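You operate a simulated robot arm through the tools that you are given. There is no shell and no other tool. Be economical: measure what you need, move in short steps, check, and stop when the job is done.

Carry out the task below with a simulated robot arm. There is one attempt and no reset: what you move stays moved.

JOB
Sponge a patch of wax on the racked brick, then soak it till dark.
Fine: wax from the wax tin; put the sponge back; the brick stays in the soak tray. A coat counts when it lies all over at full strength: go over it till it gets no stronger.

The check looks at the end state, three seconds after you hand in, the way a careful person would. Anything else that was tipped, shoved, dropped, spilled or broken makes it a failure.

ROBOT AND FRAMES
A 7-joint arm with a two-finger parallel gripper, fixed in place. Base frame: the origin is at the foot of the arm, x ahead of it, y to its left, z up; the work surface is at about z = 0.85. Lengths are in m, angles in rad, forces in N, time in s.
With the tool pointing down near the work surface it reaches from about 0.24 to 0.68 m from the base axis. Its first joint turns from -1.152 to 1.152 rad. Payload 2.4 kg.
The TCP is the grasp point between the finger pads, 0.03 m short of the fingertips. In the tool frame z runs along the fingers and y along their closing line. The gripper opens to 0.094 m. The fingers are 0.028 m wide and 0.01 m thick; the gripper's body (0.05 by 0.096 m) begins 0.055 m behind the TCP.
Orientation is that of the tool frame in the base frame, as [roll, pitch, yaw] about the fixed x, y, z axes, in that order (R = Rz(yaw) Ry(pitch) Rx(roll)). With the fingers straight down and closing along the base's y, the tool's x points along the base's -x, its y along +y and its z along -z.

CONTROLS
- The arm moves only by the tool step_arm. Its argument "moves" is a list of rows, each a list of 6 numbers: the shift along the tool's x, y, z in m, then the turn, a rotation vector about the tool's x, y, z in rad. In form: [[tx, ty, tz, rx, ry, rz], ...]. A call has 1 to 20 rows; each row shifts and turns the commanded pose from where the row before left it, along the tool's axes as they then stand. "hand" is the opening, from 0 (shut) to 1 (fully open), set as the call begins (left out, the last holds). A row lasts 0.2 s, in which the tool goes at most 0.05 m and 0.15 rad; a call with a longer step from one row to the next is refused whole, and so is a gripper value outside its range. Where a pose cannot be reached the arm comes as near as it can. A force on the tool above 50 N (or 10 N above the force at the start of the call, whichever is more), or a blocked arm, ends the call early, and 0.2 s more pass. Each finger travels about 0.153 m/s and halts on what it meets, pressing with about 32 N; the grip force reading is that of the motor and also rises with nothing between the fingers. The clock runs only during rows and for 0.2 s after the last one: add rows that do not move to give the fingers time. It gives the time, the measured TCP pose, the force on the tool (base axes), the opening and the grip force at its end, in the units of the frame above (readings bear some noise), with the torque about the TCP (base axes, N m) and any sound that the robot's microphone picked up, and new pictures: "pictures" is both (left out), scene, wrist or none.
- Cameras (640 x 400 px; columns grow to the right, rows downward): "scene" is fixed at [0.0495, 0.4796, 1.4587]; the picture's right is [-0.66, -0.75, 0.00], its down [-0.34, 0.29, -0.89] and it looks along [0.67, -0.59, -0.45] (base axes); focal length 371 px, centre (320, 200). "wrist" rides on the gripper at [0.076, 0.014, -0.102] in the tool frame; the picture's right is [-0.18, 0.98, 0.00], its down [-0.75, -0.14, -0.64] and it looks along [-0.63, -0.12, 0.77] (tool axes); focal length 243 px, centre (320, 200). There is no depth. A picture from a camera that has moved, and an enlarged one, comes with that camera's place and axes in the base frame and with its lens.
- zoom(camera, box): a new picture of the part [left, top, right, bottom] of that camera's present view, enlarged. No time passes.
- finish_job(): hands the job in; it is judged then, once.

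Work in short steps. Places have to be worked out from the pictures, the camera data and where the tool is seen: move nearer, look again, correct. Check each grasp and each placing, and mend what went wrong. You have 120 turns and 200 pictures in all, those below and enlarged ones among them. Open the gripper and draw the arm clear of the work before you hand the job in, unless the task says otherwise; then end with one line.

The tools are called after "Emit:" as name(argument=value, ...) on one line, values as JSON. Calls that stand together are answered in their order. step_arm: Moves the arm, as the interface text tells. Its arguments: {"type":"object","properties":{"moves":{"type":"array","items":{"type":"array","items":{"type":"number"}}},"hand":{"type":"number"},"pictures":{"type":"string","enum":["both","scene","wrist","none"]}},"required":["moves"]} The other tools are called the same way: zoom (camera, box) takes an enlarged picture of a part of a camera's view; finish_job () hands the job in.

At the start:

```text
time_s: 0.0
tool_pos: [0.3739, -0.0851, 1.1846]
ee_rot: [-3.141, 0.0, 3.141]
wrist_force: [0.4, -0.4, 0.4]
moment: [0.03, 0.0, -0.01]
width: 0.0939
gripper_force: 0.1
```

scene: 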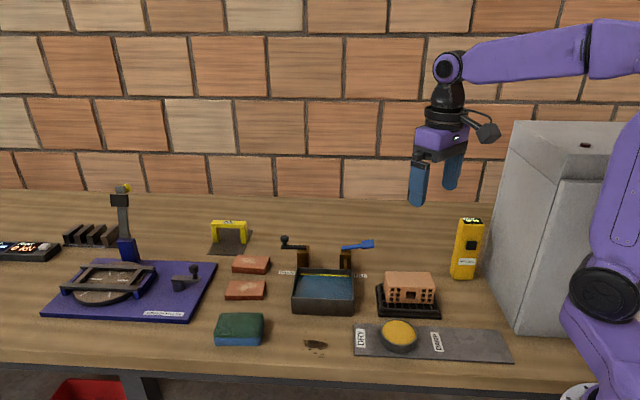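
wrist: 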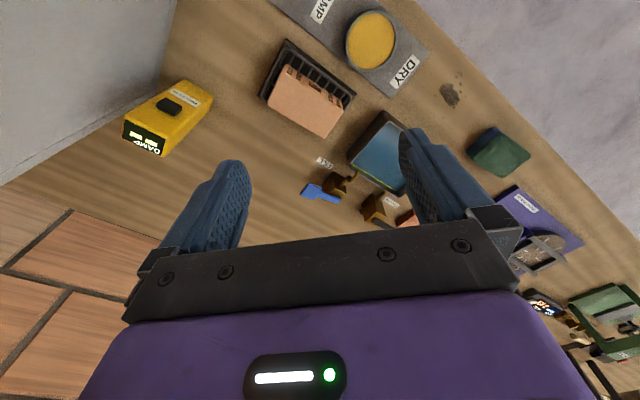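

I'll start by looking closely at the objects in the scene.

Emit:
zoom(camera="scene", box=[200, 200, 360, 360])

Emit:
zoom(camera="scene", box=[340, 210, 520, 370])

Emit:
zoom(camera="scene", box=[0, 170, 220, 340])

Emit:
zoom(camera="wrist", box=[240, 0, 440, 220])

```text
2.50 times, centred on (280, 280) of scene
camera zoom: at [0.0495, 0.4796, 1.4587], right [-0.66, -0.75, 0.0], down [-0.34, 0.29, -0.89], along [0.67, -0.59, -0.45], focal length 928 px, centre (420, 0)
```

zoom: 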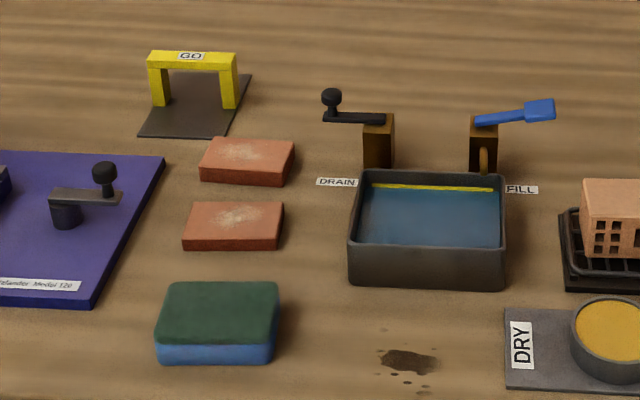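

```text
2.50 times, centred on (430, 290) of scene
camera zoom: at [0.0495, 0.4796, 1.4587], right [-0.66, -0.75, 0.0], down [-0.34, 0.29, -0.89], along [0.67, -0.59, -0.45], focal length 928 px, centre (45, -25)
```

zoom: 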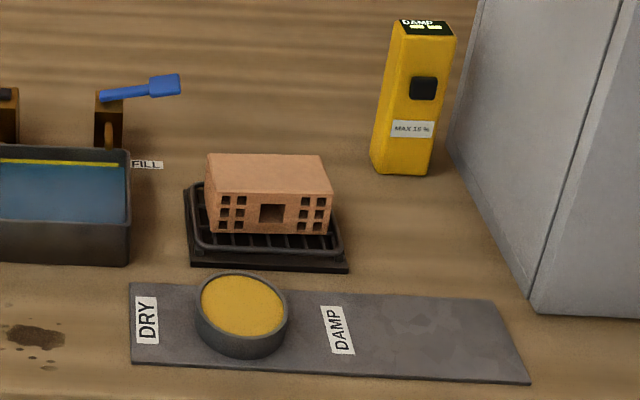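

```text
2.35 times, centred on (110, 255) of scene
camera zoom: at [0.0495, 0.4796, 1.4587], right [-0.66, -0.75, 0.0], down [-0.34, 0.29, -0.89], along [0.67, -0.59, -0.45], focal length 873 px, centre (814, 71)
```

zoom: 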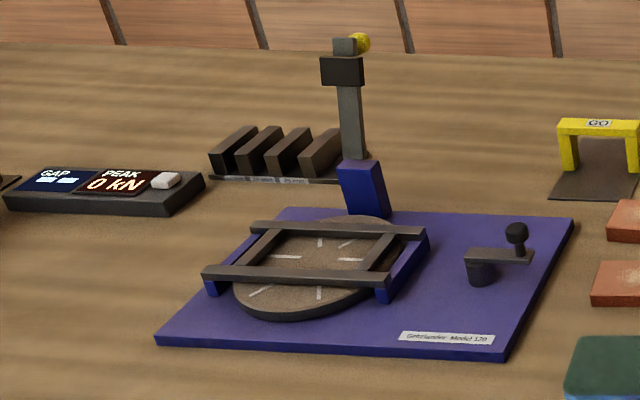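

```text
1.82 times, centred on (340, 110) of wrist
camera zoom: at [0.2996, -0.0708, 1.2866], right [0.18, 0.98, 0.0], down [0.75, -0.14, 0.64], along [0.63, -0.12, -0.77], focal length 441 px, centre (284, 364)
```

zoom: 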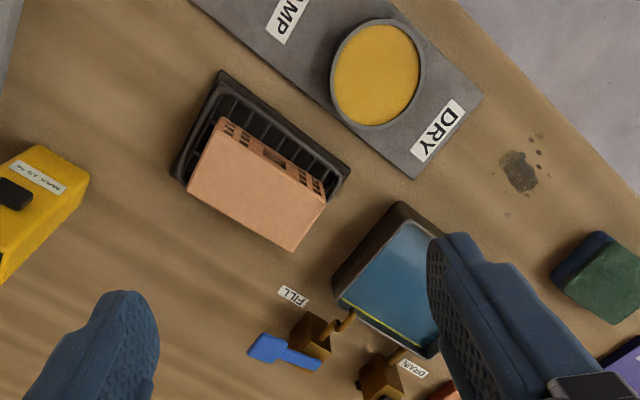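

Let me read the meter and the brick's details at greater zoom.

Emit:
zoom(camera="scene", box=[440, 205, 500, 285])

Emit:
zoom(camera="scene", box=[370, 260, 450, 325])

Emit:
zoom(camera="scene", box=[275, 225, 385, 320])

Emit:
zoom(camera="scene", box=[200, 300, 420, 370])

```text
5.00 times, centred on (470, 245) of scene
camera zoom: at [0.0495, 0.4796, 1.4587], right [-0.66, -0.75, 0.0], down [-0.34, 0.29, -0.89], along [0.67, -0.59, -0.45], focal length 1855 px, centre (-430, -25)
```

zoom: 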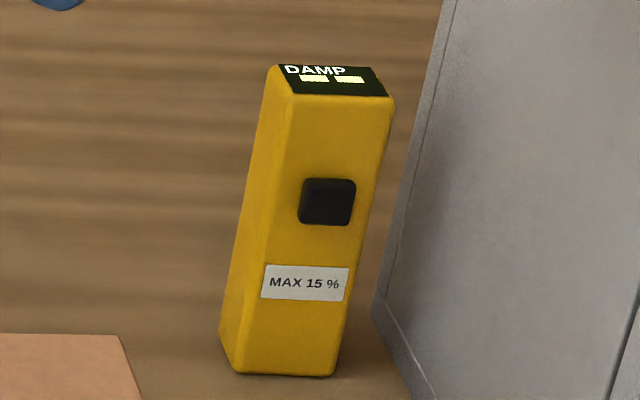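

```text
6.15 times, centred on (410, 292) of scene
camera zoom: at [0.0495, 0.4796, 1.4587], right [-0.66, -0.75, 0.0], down [-0.34, 0.29, -0.89], along [0.67, -0.59, -0.45], focal length 2283 px, centre (-234, -369)
```

zoom: 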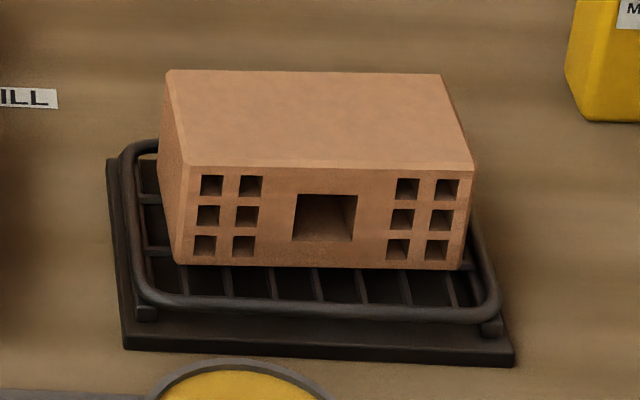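

```text
4.21 times, centred on (330, 272) of scene
camera zoom: at [0.0495, 0.4796, 1.4587], right [-0.66, -0.75, 0.0], down [-0.34, 0.29, -0.89], along [0.67, -0.59, -0.45], focal length 1562 px, centre (278, -105)
```

zoom: 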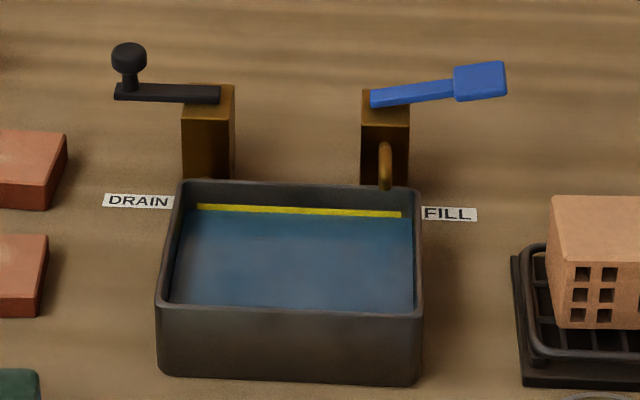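

```text
2.91 times, centred on (310, 335) of scene
camera zoom: at [0.0495, 0.4796, 1.4587], right [-0.66, -0.75, 0.0], down [-0.34, 0.29, -0.89], along [0.67, -0.59, -0.45], focal length 1079 px, centre (349, -193)
```

zoom: 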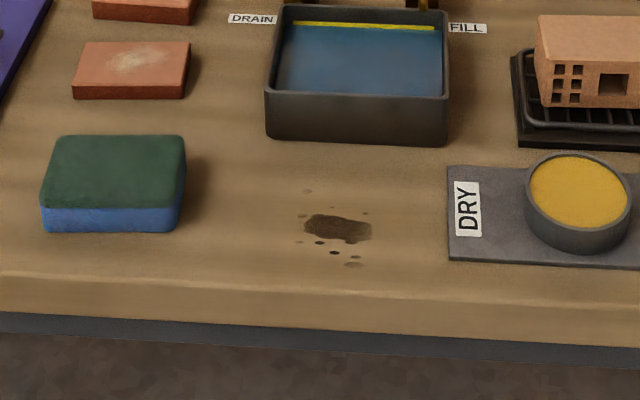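

I'll zoom the wrist camera on the brick, tin and sponge to triangulate positions against the scene camera.

Emit:
zoom(camera="wrist", box=[250, 30, 370, 150])

Emit:
zoom(camera="wrist", box=[440, 90, 560, 200])

Emit:
zoom(camera="wrist", box=[300, 0, 440, 100])

```text
3.33 times, centred on (310, 90) of wrist
camera zoom: at [0.2996, -0.0708, 1.2866], right [0.18, 0.98, 0.0], down [0.75, -0.14, 0.64], along [0.63, -0.12, -0.77], focal length 809 px, centre (353, 567)
```

zoom: 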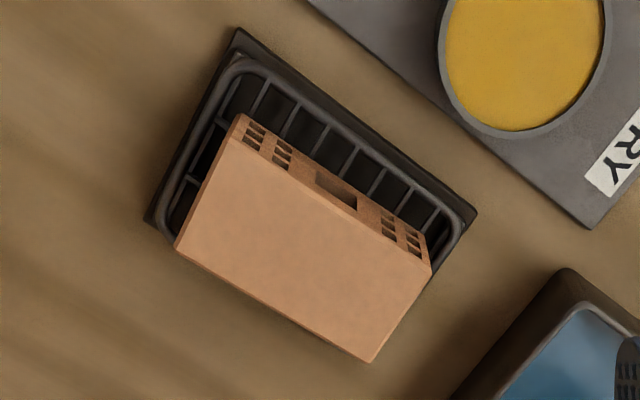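

```text
3.64 times, centred on (500, 145) of wrist
camera zoom: at [0.2996, -0.0708, 1.2866], right [0.18, 0.98, 0.0], down [0.75, -0.14, 0.64], along [0.63, -0.12, -0.77], focal length 882 px, centre (-334, 400)
```

zoom: 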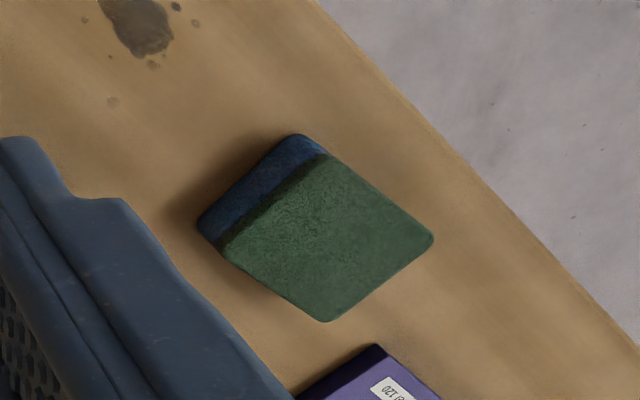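

```text
4.00 times, centred on (370, 50) of wrist
camera zoom: at [0.2996, -0.0708, 1.2866], right [0.18, 0.98, 0.0], down [0.75, -0.14, 0.64], along [0.63, -0.12, -0.77], focal length 970 px, centre (120, 800)
```

zoom: 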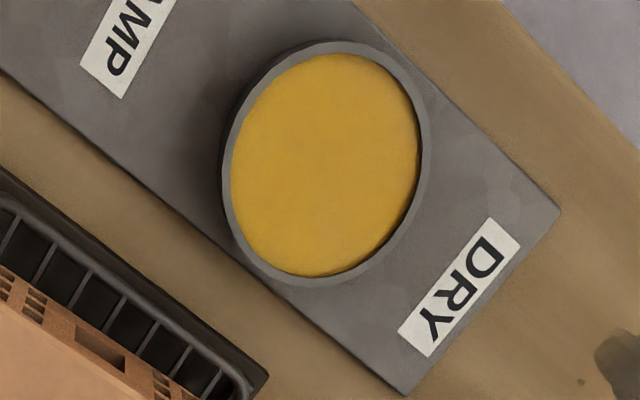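

Estimates: the brick's top is centred near (0.42,-0.115), z≈0.917, long axis about 47°. The sponge is near (0.583,0.216), the tin near (0.36,-0.01) and the tray near (0.56,0.015). I'll move high over the sponge and rotate the tool about 47° so the fingers close across its short side.

Emit:
step_arm(moves=[[-0.026, 0.0376, 0.008, 0, 0, -0.1025], [-0.026, 0.0376, 0.008, 0, 0, 0], [-0.026, 0.0376, 0.008, 0, 0, 0]], hand=1, pictures="none")

```text
time_s: 0.8
tool_pos: [0.4452, 0.0314, 1.1608]
ee_rot: [3.142, 0.0, -3.042]
wrist_force: [0.5, 0.5, 0.0]
moment: [-0.03, 0.01, 0.0]
width: 0.0939
gripper_force: 0.1
```

On course; now I'll finish the rotation and go over the sponge.

Emit:
step_arm(moves=[[0, 0, 0, 0, 0, -0.148], [0, 0, 0, 0, 0, -0.148], [0, 0, 0, 0, 0, -0.148], [0, 0, 0, 0, 0, -0.148], [0, 0, 0, 0, 0, -0.148], [-0.0383, 0.0034, 0.0133, 0, 0, 0], [-0.0383, 0.0034, 0.0133, 0, 0, 0], [-0.0383, 0.0034, 0.0133, 0, 0, 0], [-0.0383, 0.0034, 0.0133, 0, 0, 0], [-0.0383, 0.0034, 0.0133, 0, 0, 0], [-0.0383, 0.0034, 0.0133, 0, 0, 0], [0, 0, 0, 0, 0, 0]], pictures="both")

```text
time_s: 3.4
tool_pos: [0.583, 0.2177, 1.0801]
ee_rot: [3.141, 0.0, -2.301]
wrist_force: [-0.1, 1.0, -0.1]
moment: [-0.01, 0.01, -0.01]
width: 0.0942
gripper_force: 0.1
camera wrist: at [0.5225, 0.171, 1.1817], right [-0.61, 0.79, 0.0], down [0.61, 0.47, 0.64], along [0.51, 0.39, -0.77], focal length 243 px, centre (320, 200)
```

scene: 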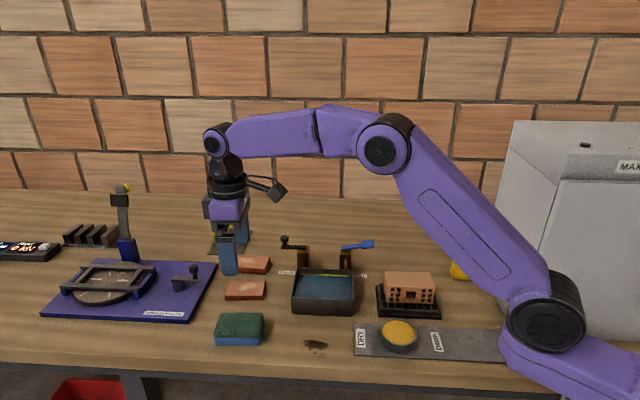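
wrist: 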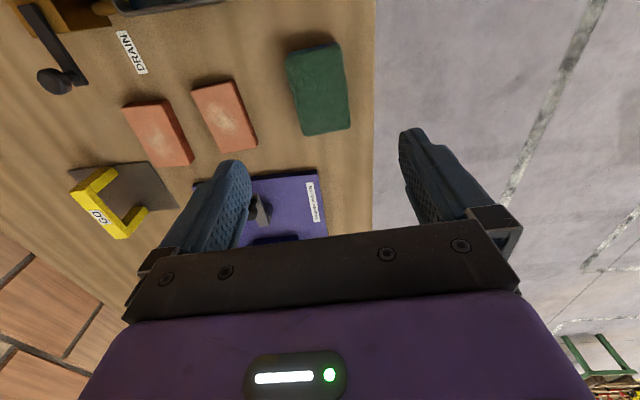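

The sponge is visible between the fingers; I'll zoom to measure its pose.

Emit:
zoom(camera="wrist", box=[260, 20, 380, 150])

Emit:
zoom(camera="scene", box=[200, 300, 280, 360])

```text
3.08 times, centred on (320, 85) of wrist
camera zoom: at [0.5225, 0.171, 1.1817], right [-0.61, 0.79, 0.0], down [0.61, 0.47, 0.64], along [0.51, 0.39, -0.77], focal length 746 px, centre (320, 554)
```

zoom: 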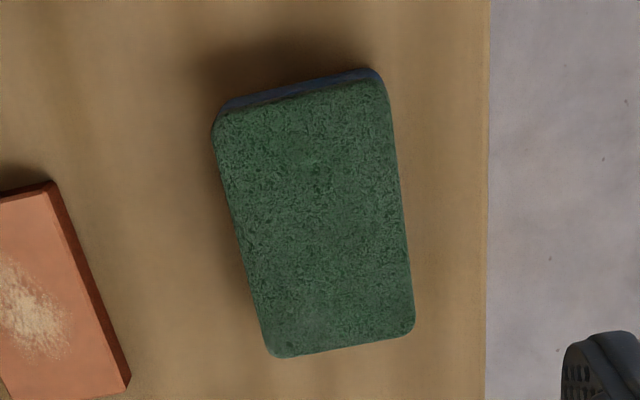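

```text
6.67 times, centred on (240, 330) of scene
camera zoom: at [0.0495, 0.4796, 1.4587], right [-0.66, -0.75, 0.0], down [-0.34, 0.29, -0.89], along [0.67, -0.59, -0.45], focal length 2473 px, centre (853, -667)
```

zoom: 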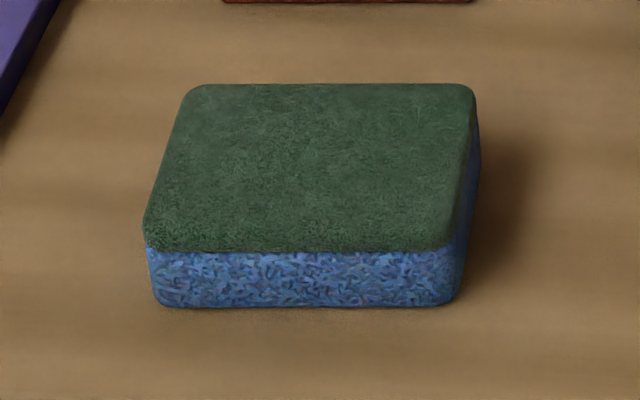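

The sponge is about 0.09×0.062×0.032, centred (0.5935,0.226), yaw matching. I'll correct the offset, descend to z≈0.96 and look.

Emit:
step_arm(moves=[[-0.0066, -0.0012, 0.03, 0, 0, 0], [-0.0066, -0.0011, 0.03, 0, 0, 0], [0, 0, 0.03, 0, 0, 0], [0, 0, 0.03, 0, 0, 0], [0, 0, 0, 0, 0, 0]], pictures="both")

```text
time_s: 4.6
tool_pos: [0.5951, 0.2248, 0.9582]
ee_rot: [-3.141, -0.001, -2.299]
wrist_force: [-0.2, 1.2, -0.6]
moment: [-0.04, -0.01, 0.01]
width: 0.0937
gripper_force: 0.1
camera wrist: at [0.5333, 0.179, 1.0599], right [-0.61, 0.79, 0.0], down [0.61, 0.47, 0.64], along [0.51, 0.39, -0.77], focal length 243 px, centre (320, 200)
```

scene: 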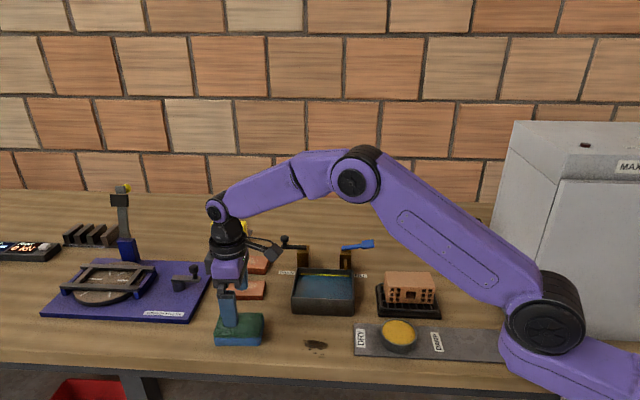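
wrist: 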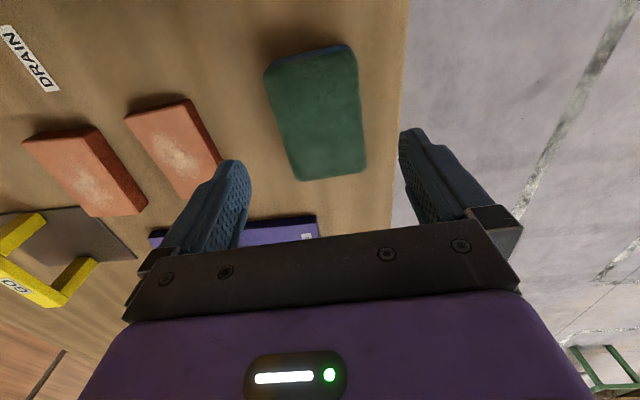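

Sponge centre re-measured at (0.593,0.226), rotated about 0.03 more. I'll descend to z 0.890 and close.

Emit:
step_arm(moves=[[0.0009, 0.0023, 0.024, 0, 0, -0.03], [0, 0, 0.022, 0, 0, 0], [0, 0, 0.022, 0, 0, 0], [0, 0, 0, 0, 0, 0]], pictures="both")

```text
time_s: 5.6
tool_pos: [0.5926, 0.2263, 0.8907]
ee_rot: [-3.141, 0.0, -2.269]
wrist_force: [-0.2, 0.3, 0.3]
moment: [0.01, -0.01, -0.05]
width: 0.0941
gripper_force: 0.1
camera wrist: at [0.5327, 0.1779, 0.9933], right [-0.63, 0.77, 0.0], down [0.59, 0.49, 0.64], along [0.5, 0.41, -0.77], focal length 243 px, centre (320, 200)
```

scene: 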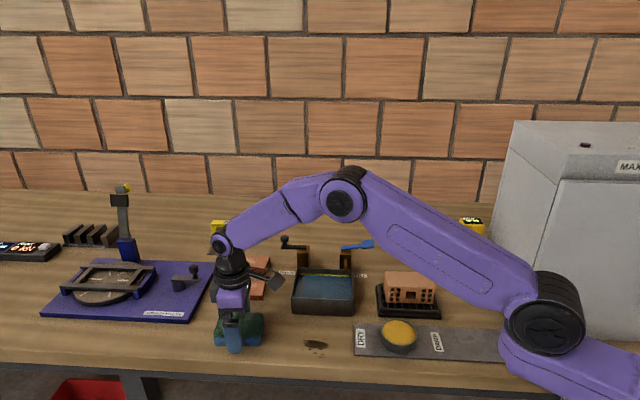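
wrist: 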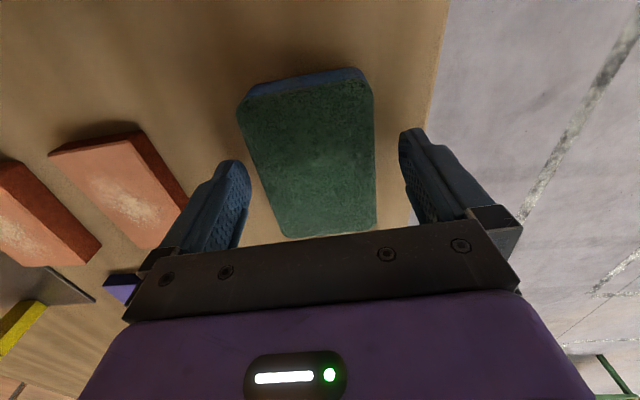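

The fingers straddle the sponge, so I'll close on it.

Emit:
step_arm(moves=[[0, 0, 0, 0, 0, 0], [0, 0, 0, 0, 0, 0], [0, 0, 0, 0, 0, 0]], hand=0, pictures="both")

```text
time_s: 6.4
tool_pos: [0.5926, 0.2268, 0.8906]
ee_rot: [-3.141, 0.0, -2.269]
wrist_force: [0.6, -0.2, 0.5]
moment: [0.01, 0.01, -0.01]
width: 0.063
gripper_force: 32.1
camera wrist: at [0.5327, 0.178, 0.9936], right [-0.63, 0.77, 0.0], down [0.59, 0.49, 0.64], along [0.5, 0.41, -0.77], focal length 243 px, centre (320, 200)
```

scene: 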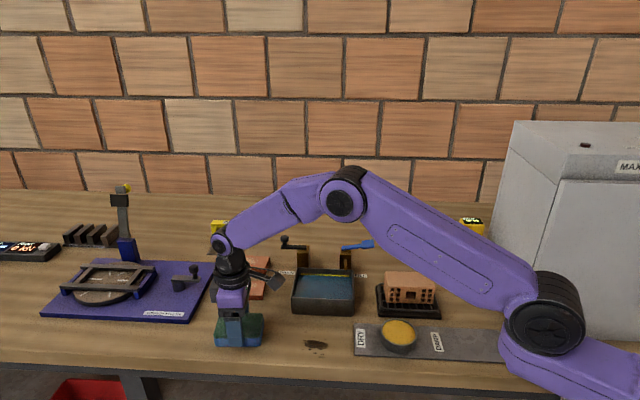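
wrist: 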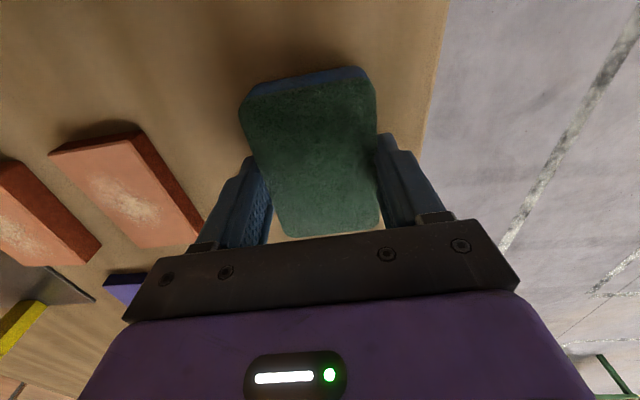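

Gripped at 0.063 (home pose noted: TCP 0.5926,0.2265,0.8907, yaw -2.269). I'll lift and carry it to above the tin at about (0.360,-0.009).

Emit:
step_arm(moves=[[0, 0, -0.04, 0, 0, 0], [0, 0, -0.04, 0, 0, 0], [0, 0, -0.03, 0, 0, 0], [0.0413, 0.0033, 0, 0, 0, 0], [0.0413, 0.0033, 0, 0, 0, 0], [0.0413, 0.0033, 0, 0, 0, 0], [0.0413, 0.0033, 0, 0, 0, 0], [0.0413, 0.0033, 0, 0, 0, 0], [0.0413, 0.0033, 0, 0, 0, 0], [0.0413, 0.0033, 0, 0, 0, 0], [0.0413, 0.0033, 0, 0, 0, 0], [0, 0, 0, 0, 0, 0]], pictures="both")

```text
time_s: 9.0
tool_pos: [0.3577, -0.0103, 1.0021]
ee_rot: [3.14, 0.0, -2.27]
wrist_force: [0.0, 0.4, -0.8]
moment: [0.0, -0.01, -0.01]
width: 0.0625
gripper_force: 31.6
camera wrist: at [0.2991, -0.0589, 1.1036], right [-0.63, 0.77, 0.0], down [0.59, 0.49, 0.64], along [0.5, 0.41, -0.77], focal length 243 px, centre (320, 200)
```

scene: 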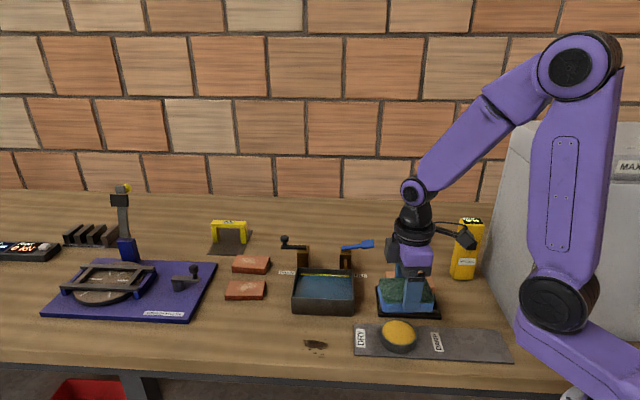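
wrist: 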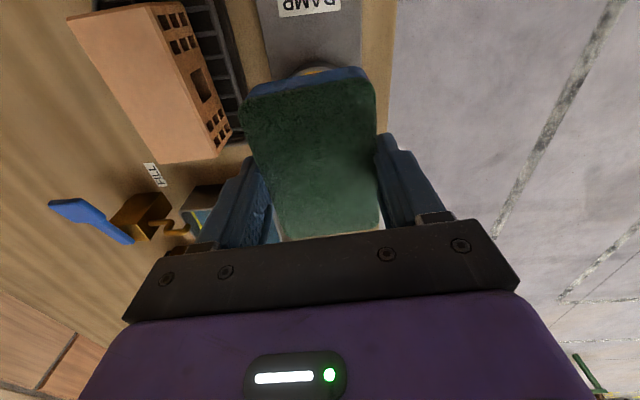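

Aligned over the tin. I'll descend to just above contact, with sponge bottom around 0.885, and check.

Emit:
step_arm(moves=[[-0.002, 0, 0.026, 0, 0, 0], [0, 0, 0.026, 0, 0, 0], [0, 0, 0.024, 0, 0, 0], [0, 0, 0, 0, 0, 0]], pictures="scene")

Emit:
zoom(camera="scene", box=[350, 250, 470, 370])

```text
time_s: 10.0
tool_pos: [0.3605, -0.0091, 0.924]
ee_rot: [3.141, 0.001, -2.269]
wrist_force: [0.1, -0.1, -0.2]
moment: [0.01, 0.02, -0.03]
width: 0.0625
gripper_force: 32.6
```

scene: 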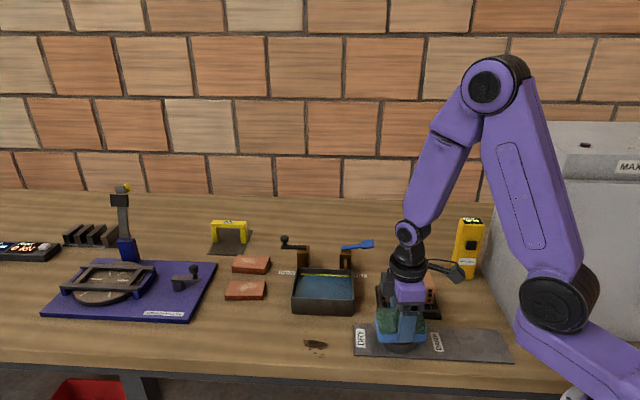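

```text
3.33 times, centred on (410, 310) of scene
camera zoom: at [0.0495, 0.4796, 1.4587], right [-0.66, -0.75, 0.0], down [-0.34, 0.29, -0.89], along [0.67, -0.59, -0.45], focal length 1237 px, centre (20, -167)
```

zoom: 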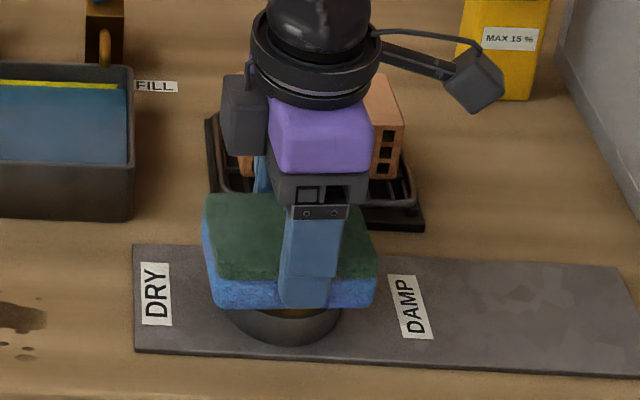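

Sponge is centred over the tin with a small gap. I'll press down gently in small steps.

Emit:
step_arm(moves=[[0, 0, 0.003, 0, 0, 0], [0, 0, 0.003, 0, 0, 0], [0, 0, 0.002, 0, 0, 0], [0, 0, 0.001, 0, 0, 0]], pictures="none")

Emit:
zoom(camera="scene", box=[350, 250, 470, 370])

```text
time_s: 11.0
tool_pos: [0.3606, -0.0076, 0.9173]
ee_rot: [-3.142, 0.0, -2.27]
wrist_force: [0.0, -0.8, -0.5]
moment: [-0.02, 0.02, -0.01]
width: 0.0632
gripper_force: 31.7
```

```text
3.33 times, centred on (410, 310) of scene
camera zoom: at [0.0495, 0.4796, 1.4587], right [-0.66, -0.75, 0.0], down [-0.34, 0.29, -0.89], along [0.67, -0.59, -0.45], focal length 1237 px, centre (20, -167)
```

zoom: 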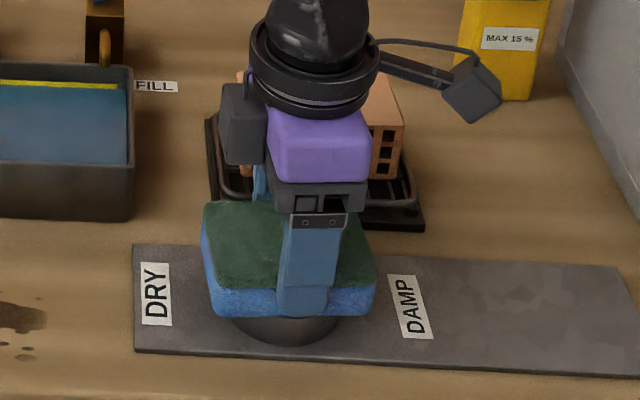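

No contact force yet, so I'll continue in 1 mm steps.

Emit:
step_arm(moves=[[0, 0, 0.001, 0, 0, 0], [0, 0, 0.001, 0, 0, 0], [0, 0, 0.001, 0, 0, 0], [0, 0, 0.001, 0, 0, 0]], pictures="none")

```text
time_s: 12.0
tool_pos: [0.3599, -0.0079, 0.9149]
ee_rot: [-3.139, 0.002, -2.272]
wrist_force: [-1.8, -5.1, 36.1]
moment: [-0.14, 0.02, -0.08]
width: 0.0633
gripper_force: 31.9
```

Contact at z≈0.915 with 36 N. I'll hold a moment, then lift and inspect the sponge's underside and the tin.

Emit:
step_arm(moves=[[0, 0, 0, 0, 0, 0], [0, 0, 0, 0, 0, 0], [0, 0, 0, 0, 0, 0], [0, 0, 0, 0, 0, 0], [0, 0, -0.01, 0, 0, 0], [0, 0, -0.03, 0, 0, 0], [0, 0, -0.03, 0, 0, 0], [0, 0, -0.03, 0, 0, 0], [0, 0, 0, 0, 0, 0]], pictures="scene")

Emit:
zoom(camera="scene", box=[350, 240, 470, 360])

```text
time_s: 14.0
tool_pos: [0.3591, -0.008, 1.0143]
ee_rot: [-3.141, -0.001, -2.268]
wrist_force: [0.4, 0.0, -0.4]
moment: [0.0, -0.02, 0.0]
width: 0.0629
gripper_force: 32.3
```

scene: 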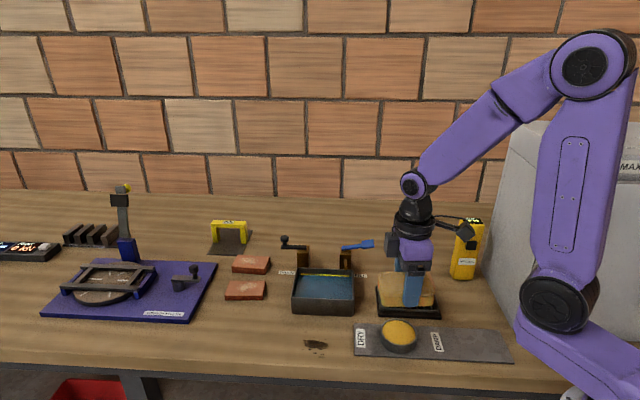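

```text
3.33 times, centred on (410, 300) of scene
camera zoom: at [0.0495, 0.4796, 1.4587], right [-0.66, -0.75, 0.0], down [-0.34, 0.29, -0.89], along [0.67, -0.59, -0.45], focal length 1237 px, centre (20, -133)
```

zoom: 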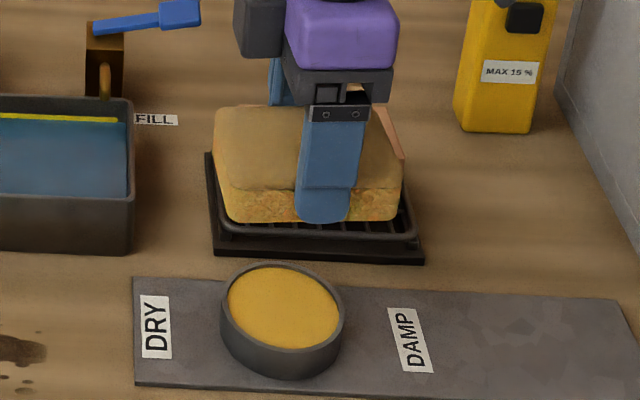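

The sponge turned wax-coloured, so it's loaded. I'll move over the brick's top, centre about (0.421,-0.119), stopping just above it.

Emit:
step_arm(moves=[[0.0151, -0.0396, 0, 0, 0, 0], [0.0151, -0.0396, 0, 0, 0, 0], [0.0151, -0.0396, 0, 0, 0, 0], [0, 0, 0, 0, 0, 0.05], [0, 0, 0.02, 0, 0, 0], [0, 0, 0.02, 0, 0, 0], [0, 0, 0, 0, 0, 0]], pictures="both")

Emit:
zoom(camera="scene", box=[350, 220, 470, 340])

```text
time_s: 15.6
tool_pos: [0.4229, -0.1188, 0.9724]
ee_rot: [-3.14, -0.001, -2.32]
wrist_force: [0.3, -0.6, 0.1]
moment: [0.05, 0.01, 0.0]
width: 0.0627
gripper_force: 31.7
camera wrist: at [0.3601, -0.1644, 1.0756], right [-0.59, 0.8, 0.0], down [0.62, 0.46, 0.64], along [0.52, 0.38, -0.77], focal length 243 px, centre (320, 200)
```

scene: 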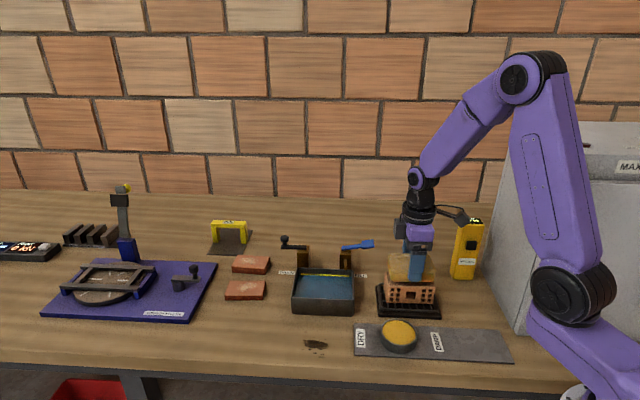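
wrist: 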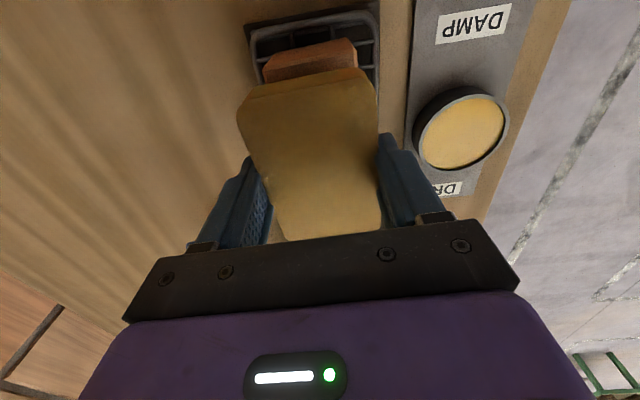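

```text
3.33 times, centred on (410, 280) of scene
camera zoom: at [0.0495, 0.4796, 1.4587], right [-0.66, -0.75, 0.0], down [-0.34, 0.29, -0.89], along [0.67, -0.59, -0.45], focal length 1237 px, centre (20, -67)
```

zoom: 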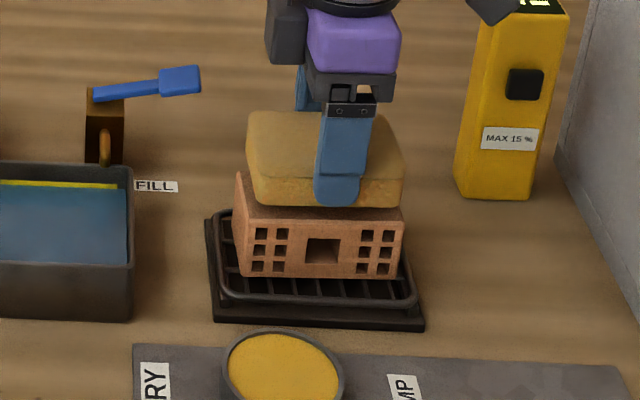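

Good alignment. I'll lower to contact in small steps, expecting it near z 0.957.

Emit:
step_arm(moves=[[0, 0, 0.005, 0, 0, 0], [0, 0, 0.004, 0, 0, 0], [0, 0, 0.003, 0, 0, 0], [0, 0, 0.002, 0, 0, 0]], pictures="none")

Emit:
zoom(camera="scene", box=[350, 220, 470, 340])

```text
time_s: 16.6
tool_pos: [0.4227, -0.1189, 0.9596]
ee_rot: [-3.139, 0.001, -2.32]
wrist_force: [-1.0, 1.4, 6.9]
moment: [-0.01, 0.11, 0.01]
width: 0.063
gripper_force: 32.3
```

```text
3.33 times, centred on (410, 280) of scene
camera zoom: at [0.0494, 0.4796, 1.4586], right [-0.66, -0.75, 0.0], down [-0.34, 0.29, -0.89], along [0.67, -0.59, -0.45], focal length 1237 px, centre (20, -67)
```

zoom: 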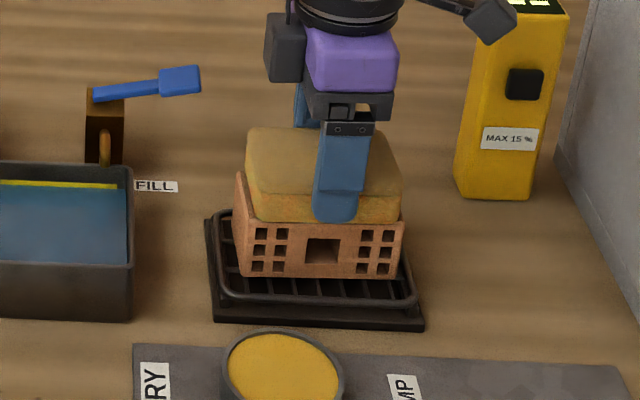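

Contact at 7 N. I'll hold, then lift away and see what was deposited.

Emit:
step_arm(moves=[[0, 0, 0.001, 0, 0, 0], [0, 0, 0, 0, 0, 0], [0, 0, 0, 0, 0, 0], [0, 0, 0, 0, 0, 0], [0, 0, -0.01, 0, 0, 0], [0, 0, -0.03, 0, 0, 0], [0, 0, -0.03, 0, 0, 0], [0, 0, -0.03, 0, 0, 0], [0, 0, 0, 0, 0, 0]], pictures="none")

Emit:
zoom(camera="scene", box=[350, 220, 470, 340])

```text
time_s: 18.6
tool_pos: [0.4219, -0.1188, 1.0592]
ee_rot: [3.141, 0.001, -2.32]
wrist_force: [0.5, -0.2, 0.7]
moment: [-0.02, 0.03, 0.0]
width: 0.0629
gripper_force: 31.9
```

```text
3.33 times, centred on (410, 280) of scene
camera zoom: at [0.0495, 0.4796, 1.4587], right [-0.66, -0.75, 0.0], down [-0.34, 0.29, -0.89], along [0.67, -0.59, -0.45], focal length 1237 px, centre (20, -67)
```

zoom: 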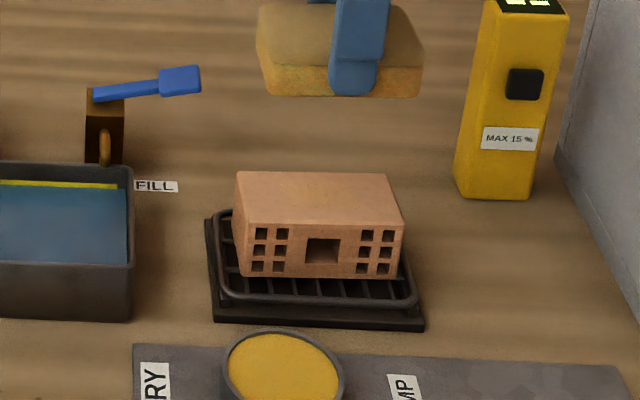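

Emit:
zoom(camera="scene", box=[370, 260, 450, 325])

Emit:
zoom(camera="wrist", box=[200, 0, 400, 140])

```text
6.15 times, centred on (410, 292) of scene
camera zoom: at [0.0495, 0.4796, 1.4587], right [-0.66, -0.75, 0.0], down [-0.34, 0.29, -0.89], along [0.67, -0.59, -0.45], focal length 2283 px, centre (-234, -369)
```

zoom: 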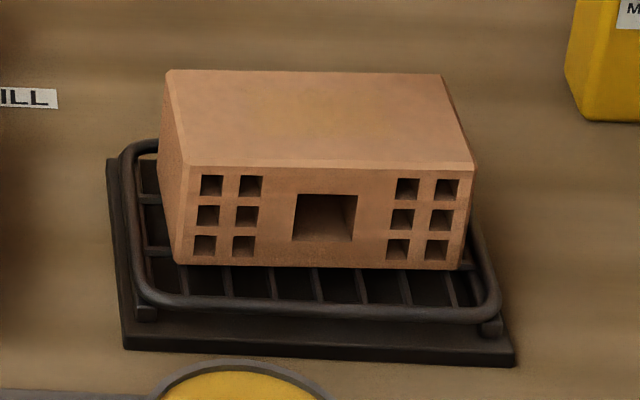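

```text
2.86 times, centred on (300, 70) of wrist
camera zoom: at [0.3598, -0.1638, 1.1612], right [-0.59, 0.8, 0.0], down [0.62, 0.46, 0.64], along [0.52, 0.38, -0.77], focal length 693 px, centre (377, 571)
```

zoom: 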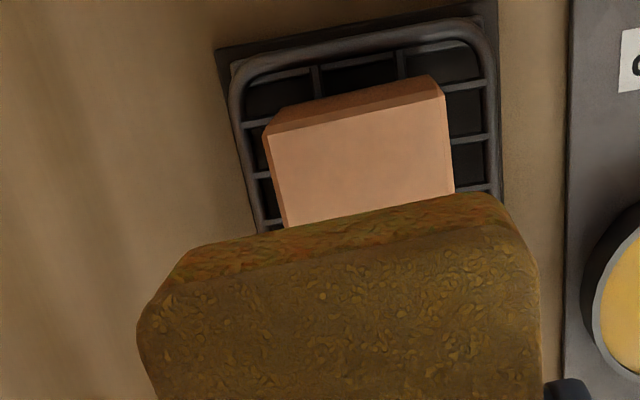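

Only a very faint deposit, so rubbing is needed. I'll press again and make gentle strokes along the brick's length, watching that the brick doesn't slide.

Emit:
step_arm(moves=[[0, 0, 0.04, 0, 0, 0], [0, 0, 0.04, 0, 0, 0], [0, 0, 0.012, 0, 0, 0], [0, 0, 0.005, 0, 0, 0], [0, 0, 0.003, 0, 0, 0], [0.006, 0, 0, 0, 0, 0], [0.006, 0, 0, 0, 0, 0], [-0.006, 0, 0, 0, 0, 0], [-0.006, 0, 0, 0, 0, 0], [-0.006, 0, 0, 0, 0, 0], [-0.006, 0, 0, 0, 0, 0], [0.006, 0, 0, 0, 0, 0], [0.006, 0, 0, 0, 0, 0]], pictures="none")

Emit:
zoom(camera="scene", box=[370, 240, 450, 325])

```text
time_s: 21.4
tool_pos: [0.4229, -0.118, 0.9591]
ee_rot: [-3.14, 0.001, -2.317]
wrist_force: [3.3, 4.3, 10.1]
moment: [0.16, -0.06, 0.0]
width: 0.0628
gripper_force: 32.0
```

```text
4.71 times, centred on (410, 282) of scene
camera zoom: at [0.0495, 0.4797, 1.4586], right [-0.66, -0.75, 0.0], down [-0.34, 0.29, -0.89], along [0.67, -0.59, -0.45], focal length 1746 px, centre (-104, -188)
```

zoom: 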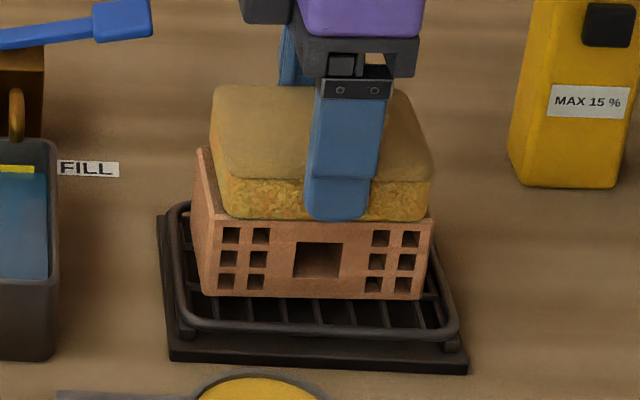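

Brick stayed put under about 10 N. I'll keep stroking, biased toward the left end, which is less covered.

Emit:
step_arm(moves=[[-0.008, 0, 0, 0, 0, 0], [-0.008, 0, 0, 0, 0, 0], [0, 0.003, 0, 0, 0, 0], [0.008, 0, 0, 0, 0, 0], [0.008, 0, 0, 0, 0, 0], [0.008, 0, 0, 0, 0, 0], [0, -0.006, 0, 0, 0, 0], [-0.008, 0, 0, 0, 0, 0], [-0.008, 0, 0, 0, 0, 0], [-0.008, 0, 0, 0, 0, 0], [0, 0.003, 0, 0, 0, 0], [0.008, 0, 0, 0, 0, 0], [0.008, 0, 0, 0, 0, 0], [0.008, 0, 0, 0, 0, 0], [-0.008, 0, 0, 0, 0, 0], [0, 0, -0.01, 0, 0, 0], [0, 0, -0.03, 0, 0, 0], [0, 0, -0.03, 0, 0, 0], [0, 0, -0.03, 0, 0, 0], [0, 0, 0, 0, 0, 0]], pictures="none")

Emit:
zoom(camera="scene", box=[370, 260, 450, 325])

```text
time_s: 25.6
tool_pos: [0.4232, -0.1192, 1.0573]
ee_rot: [-3.14, 0.0, -2.318]
wrist_force: [-0.2, 1.0, -0.2]
moment: [0.0, 0.0, 0.01]
width: 0.0627
gripper_force: 32.4
```

```text
6.15 times, centred on (410, 292) of scene
camera zoom: at [0.0495, 0.4796, 1.4587], right [-0.66, -0.75, 0.0], down [-0.34, 0.29, -0.89], along [0.67, -0.59, -0.45], focal length 2283 px, centre (-234, -369)
```

zoom: 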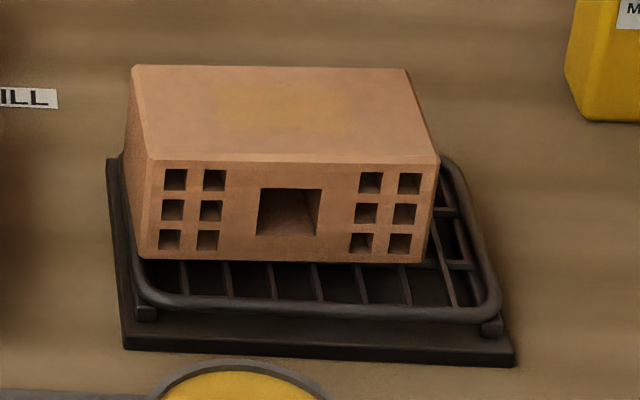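

A yellow patch is forming in the centre of the brick's top, but the brick slid about 12 mm to the left with the strokes, still on the rack. I'll re-centre over it and test a still press to see whether dwell alone strengthens the coat.

Emit:
step_arm(moves=[[-0.012, -0.001, 0.04, 0, 0, 0], [0, 0, 0.04, 0, 0, 0], [0, 0, 0.012, 0, 0, 0], [0, 0, 0.005, 0, 0, 0], [0, 0, 0.003, 0, 0, 0], [0, 0, 0, 0, 0, 0], [0, 0, 0, 0, 0, 0], [0, 0, 0, 0, 0, 0], [0, 0, 0, 0, 0, 0], [0, 0, 0, 0, 0, 0], [0, 0, 0, 0, 0, 0], [0, 0, 0, 0, 0, 0], [0, 0, 0, 0, 0, 0], [0, 0, -0.01, 0, 0, 0], [0, 0, -0.03, 0, 0, 0], [0, 0, -0.03, 0, 0, 0], [0, 0, -0.03, 0, 0, 0]], pictures="none")

Emit:
zoom(camera="scene", box=[370, 260, 450, 325])

```text
time_s: 29.2
tool_pos: [0.4307, -0.1128, 1.057]
ee_rot: [3.14, 0.001, -2.32]
wrist_force: [-0.8, -0.5, 0.2]
moment: [0.01, -0.01, 0.03]
width: 0.063
gripper_force: 31.8
```

```text
6.15 times, centred on (410, 292) of scene
camera zoom: at [0.0495, 0.4796, 1.4587], right [-0.66, -0.75, 0.0], down [-0.34, 0.29, -0.89], along [0.67, -0.59, -0.45], focal length 2283 px, centre (-234, -369)
```

zoom: 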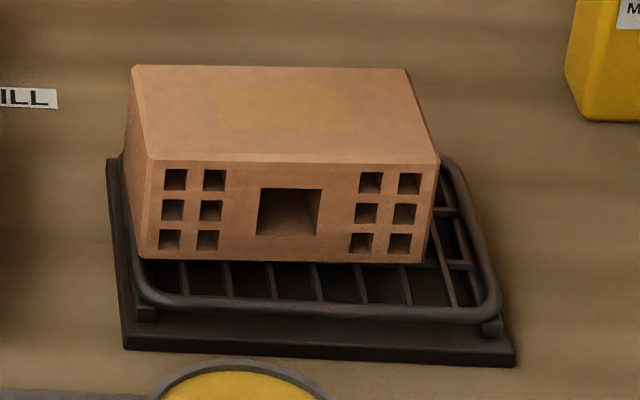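

Dwell alone doesn't add; motion does. I'll use a lighter press with small back-and-forth strokes, starting rightward.

Emit:
step_arm(moves=[[0, 0, 0.045, 0, 0, 0], [0, 0, 0.04, 0, 0, 0], [0, 0, 0.01, 0, 0, 0], [0, 0, 0.0032, 0, 0, 0], [0, 0, 0, 0, 0, 0], [0.006, 0, 0, 0, 0, 0], [0.006, 0, 0, 0, 0, 0], [-0.006, 0, 0, 0, 0, 0], [-0.006, 0, 0, 0, 0, 0], [0.006, 0, 0, 0, 0, 0], [0.006, 0, 0, 0, 0, 0], [-0.006, 0, 0, 0, 0, 0], [-0.006, 0, 0, 0, 0, 0], [0.006, 0, 0, 0, 0, 0], [0.006, 0, 0, 0, 0, 0]], pictures="none")

Emit:
zoom(camera="scene", box=[370, 240, 450, 325])

```text
time_s: 32.4
tool_pos: [0.4227, -0.121, 0.9586]
ee_rot: [-3.141, -0.001, -2.319]
wrist_force: [0.5, 1.0, 0.9]
moment: [0.0, 0.0, 0.02]
width: 0.0626
gripper_force: 31.9
```

```text
4.71 times, centred on (410, 282) of scene
camera zoom: at [0.0495, 0.4796, 1.4587], right [-0.66, -0.75, 0.0], down [-0.34, 0.29, -0.89], along [0.67, -0.59, -0.45], focal length 1746 px, centre (-104, -188)
```

zoom: 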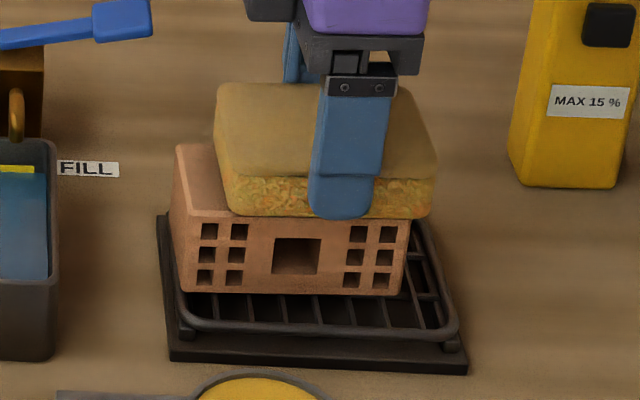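

Force was nearly zero there and the brick did not move. I'll press 1 mm more and stroke, then check brick position and force.

Emit:
step_arm(moves=[[-0.006, 0, 0.001, 0, 0, 0], [-0.006, 0, 0, 0, 0, 0], [0.006, 0, 0, 0, 0, 0], [0.006, 0, 0, 0, 0, 0], [-0.006, 0, 0, 0, 0, 0], [-0.006, 0, 0, 0, 0, 0], [0.006, 0, 0, 0, 0, 0], [0.006, 0, 0, 0, 0, 0]], pictures="none")

Emit:
zoom(camera="scene", box=[370, 240, 450, 325])

```text
time_s: 34.2
tool_pos: [0.4244, -0.1201, 0.9598]
ee_rot: [-3.141, -0.001, -2.318]
wrist_force: [-0.1, 0.2, -0.1]
moment: [0.02, -0.04, -0.03]
width: 0.063
gripper_force: 31.7
```

```text
4.71 times, centred on (410, 282) of scene
camera zoom: at [0.0495, 0.4796, 1.4587], right [-0.66, -0.75, 0.0], down [-0.34, 0.29, -0.89], along [0.67, -0.59, -0.45], focal length 1746 px, centre (-104, -188)
```

zoom: 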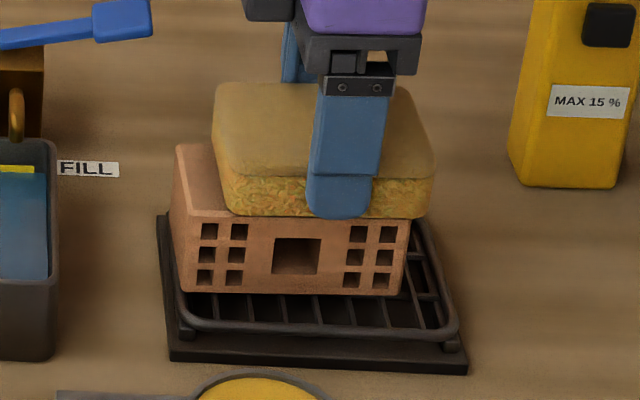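

Still about zero force; the pose readings are noisy. I'll lower by 1 mm at a time to find contact.

Emit:
step_arm(moves=[[-0.006, 0, 0.001, 0, 0, 0], [-0.006, 0, 0, 0, 0, 0]], pictures="none")

Emit:
step_arm(moves=[[0.006, 0, 0.001, 0, 0, 0], [0, 0, 0, 0, 0, 0]], pictures="none")

```text
time_s: 34.8
tool_pos: [0.4311, -0.1115, 0.958]
ee_rot: [-3.141, -0.001, -2.319]
wrist_force: [-2.3, -2.3, 2.4]
moment: [-0.01, 0.04, 0.03]
width: 0.0626
gripper_force: 32.0
```

```text
time_s: 35.4
tool_pos: [0.4272, -0.1134, 0.9575]
ee_rot: [-3.137, 0.003, -2.318]
wrist_force: [6.6, 6.3, 17.1]
moment: [0.21, -0.02, -0.01]
width: 0.0627
gripper_force: 32.1
```

Contact found: 2.4 N at the prior height, 17 N here. I'll ease up 0.7 mm and stroke ±6 mm.

Emit:
step_arm(moves=[[0, 0, -0.0007, 0, 0, 0], [0.006, 0, 0, 0, 0, 0], [-0.006, 0, 0, 0, 0, 0], [-0.006, 0, 0, 0, 0, 0], [0.006, 0, 0, 0, 0, 0], [0.006, 0, 0, 0, 0, 0], [-0.006, 0, 0, 0, 0, 0], [-0.006, 0, 0, 0, 0, 0], [0.006, 0, 0, 0, 0, 0], [0.006, 0, 0, 0, 0, 0], [-0.006, 0, 0, 0, 0, 0], [-0.006, 0, 0, 0, 0, 0], [0.006, 0, 0, 0, 0, 0]], pictures="none")

Emit:
step_arm(moves=[[0, 0, -0.01, 0, 0, 0], [0, 0, -0.04, 0, 0, 0], [0, 0, -0.05, 0, 0, 0], [0, 0, 0, 0, 0, 0]], pictures="none")

Emit:
zoom(camera="scene", box=[370, 260, 450, 325])

```text
time_s: 38.2
tool_pos: [0.426, -0.1152, 0.9586]
ee_rot: [3.139, 0.0, -2.317]
wrist_force: [1.2, 0.4, 1.4]
moment: [0.05, -0.05, 0.01]
width: 0.0629
gripper_force: 31.9
```

```text
time_s: 39.2
tool_pos: [0.4276, -0.1178, 1.0588]
ee_rot: [-3.141, 0.001, -2.32]
wrist_force: [-0.7, -0.4, 0.0]
moment: [-0.01, 0.02, 0.01]
width: 0.0626
gripper_force: 31.9
```

```text
6.15 times, centred on (410, 292) of scene
camera zoom: at [0.0495, 0.4796, 1.4587], right [-0.66, -0.75, 0.0], down [-0.34, 0.29, -0.89], along [0.67, -0.59, -0.45], focal length 2283 px, centre (-234, -369)
```

zoom: 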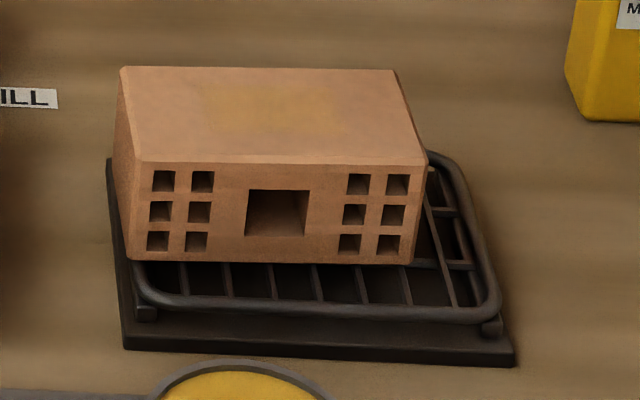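

The coat didn't gain and the sponge looks paler, so it is probably running out; I'll recharge it at the tin.

Emit:
step_arm(moves=[[-0.0115, 0.0414, 0, 0, 0, 0], [-0.0115, 0.0414, 0, 0, 0, 0], [-0.0114, 0.0415, 0, 0, 0, 0], [0, 0, 0.04, 0, 0, 0], [0, 0, 0.04, 0, 0, 0], [0, 0, 0.04, 0, 0, 0], [0, 0, 0.017, 0, 0, 0], [0, 0, 0, 0, 0, 0]], pictures="none")

Emit:
zoom(camera="scene", box=[350, 250, 470, 370])

```text
time_s: 41.0
tool_pos: [0.3594, -0.008, 0.9205]
ee_rot: [-3.141, 0.0, -2.32]
wrist_force: [-0.2, 0.0, 0.2]
moment: [0.01, -0.03, -0.02]
width: 0.0626
gripper_force: 32.4
```

```text
3.33 times, centred on (410, 310) of scene
camera zoom: at [0.0495, 0.4796, 1.4587], right [-0.66, -0.75, 0.0], down [-0.34, 0.29, -0.89], along [0.67, -0.59, -0.45], focal length 1237 px, centre (20, -167)
```

zoom: 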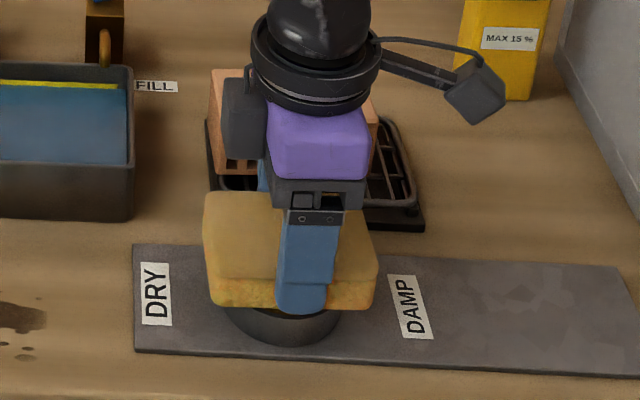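

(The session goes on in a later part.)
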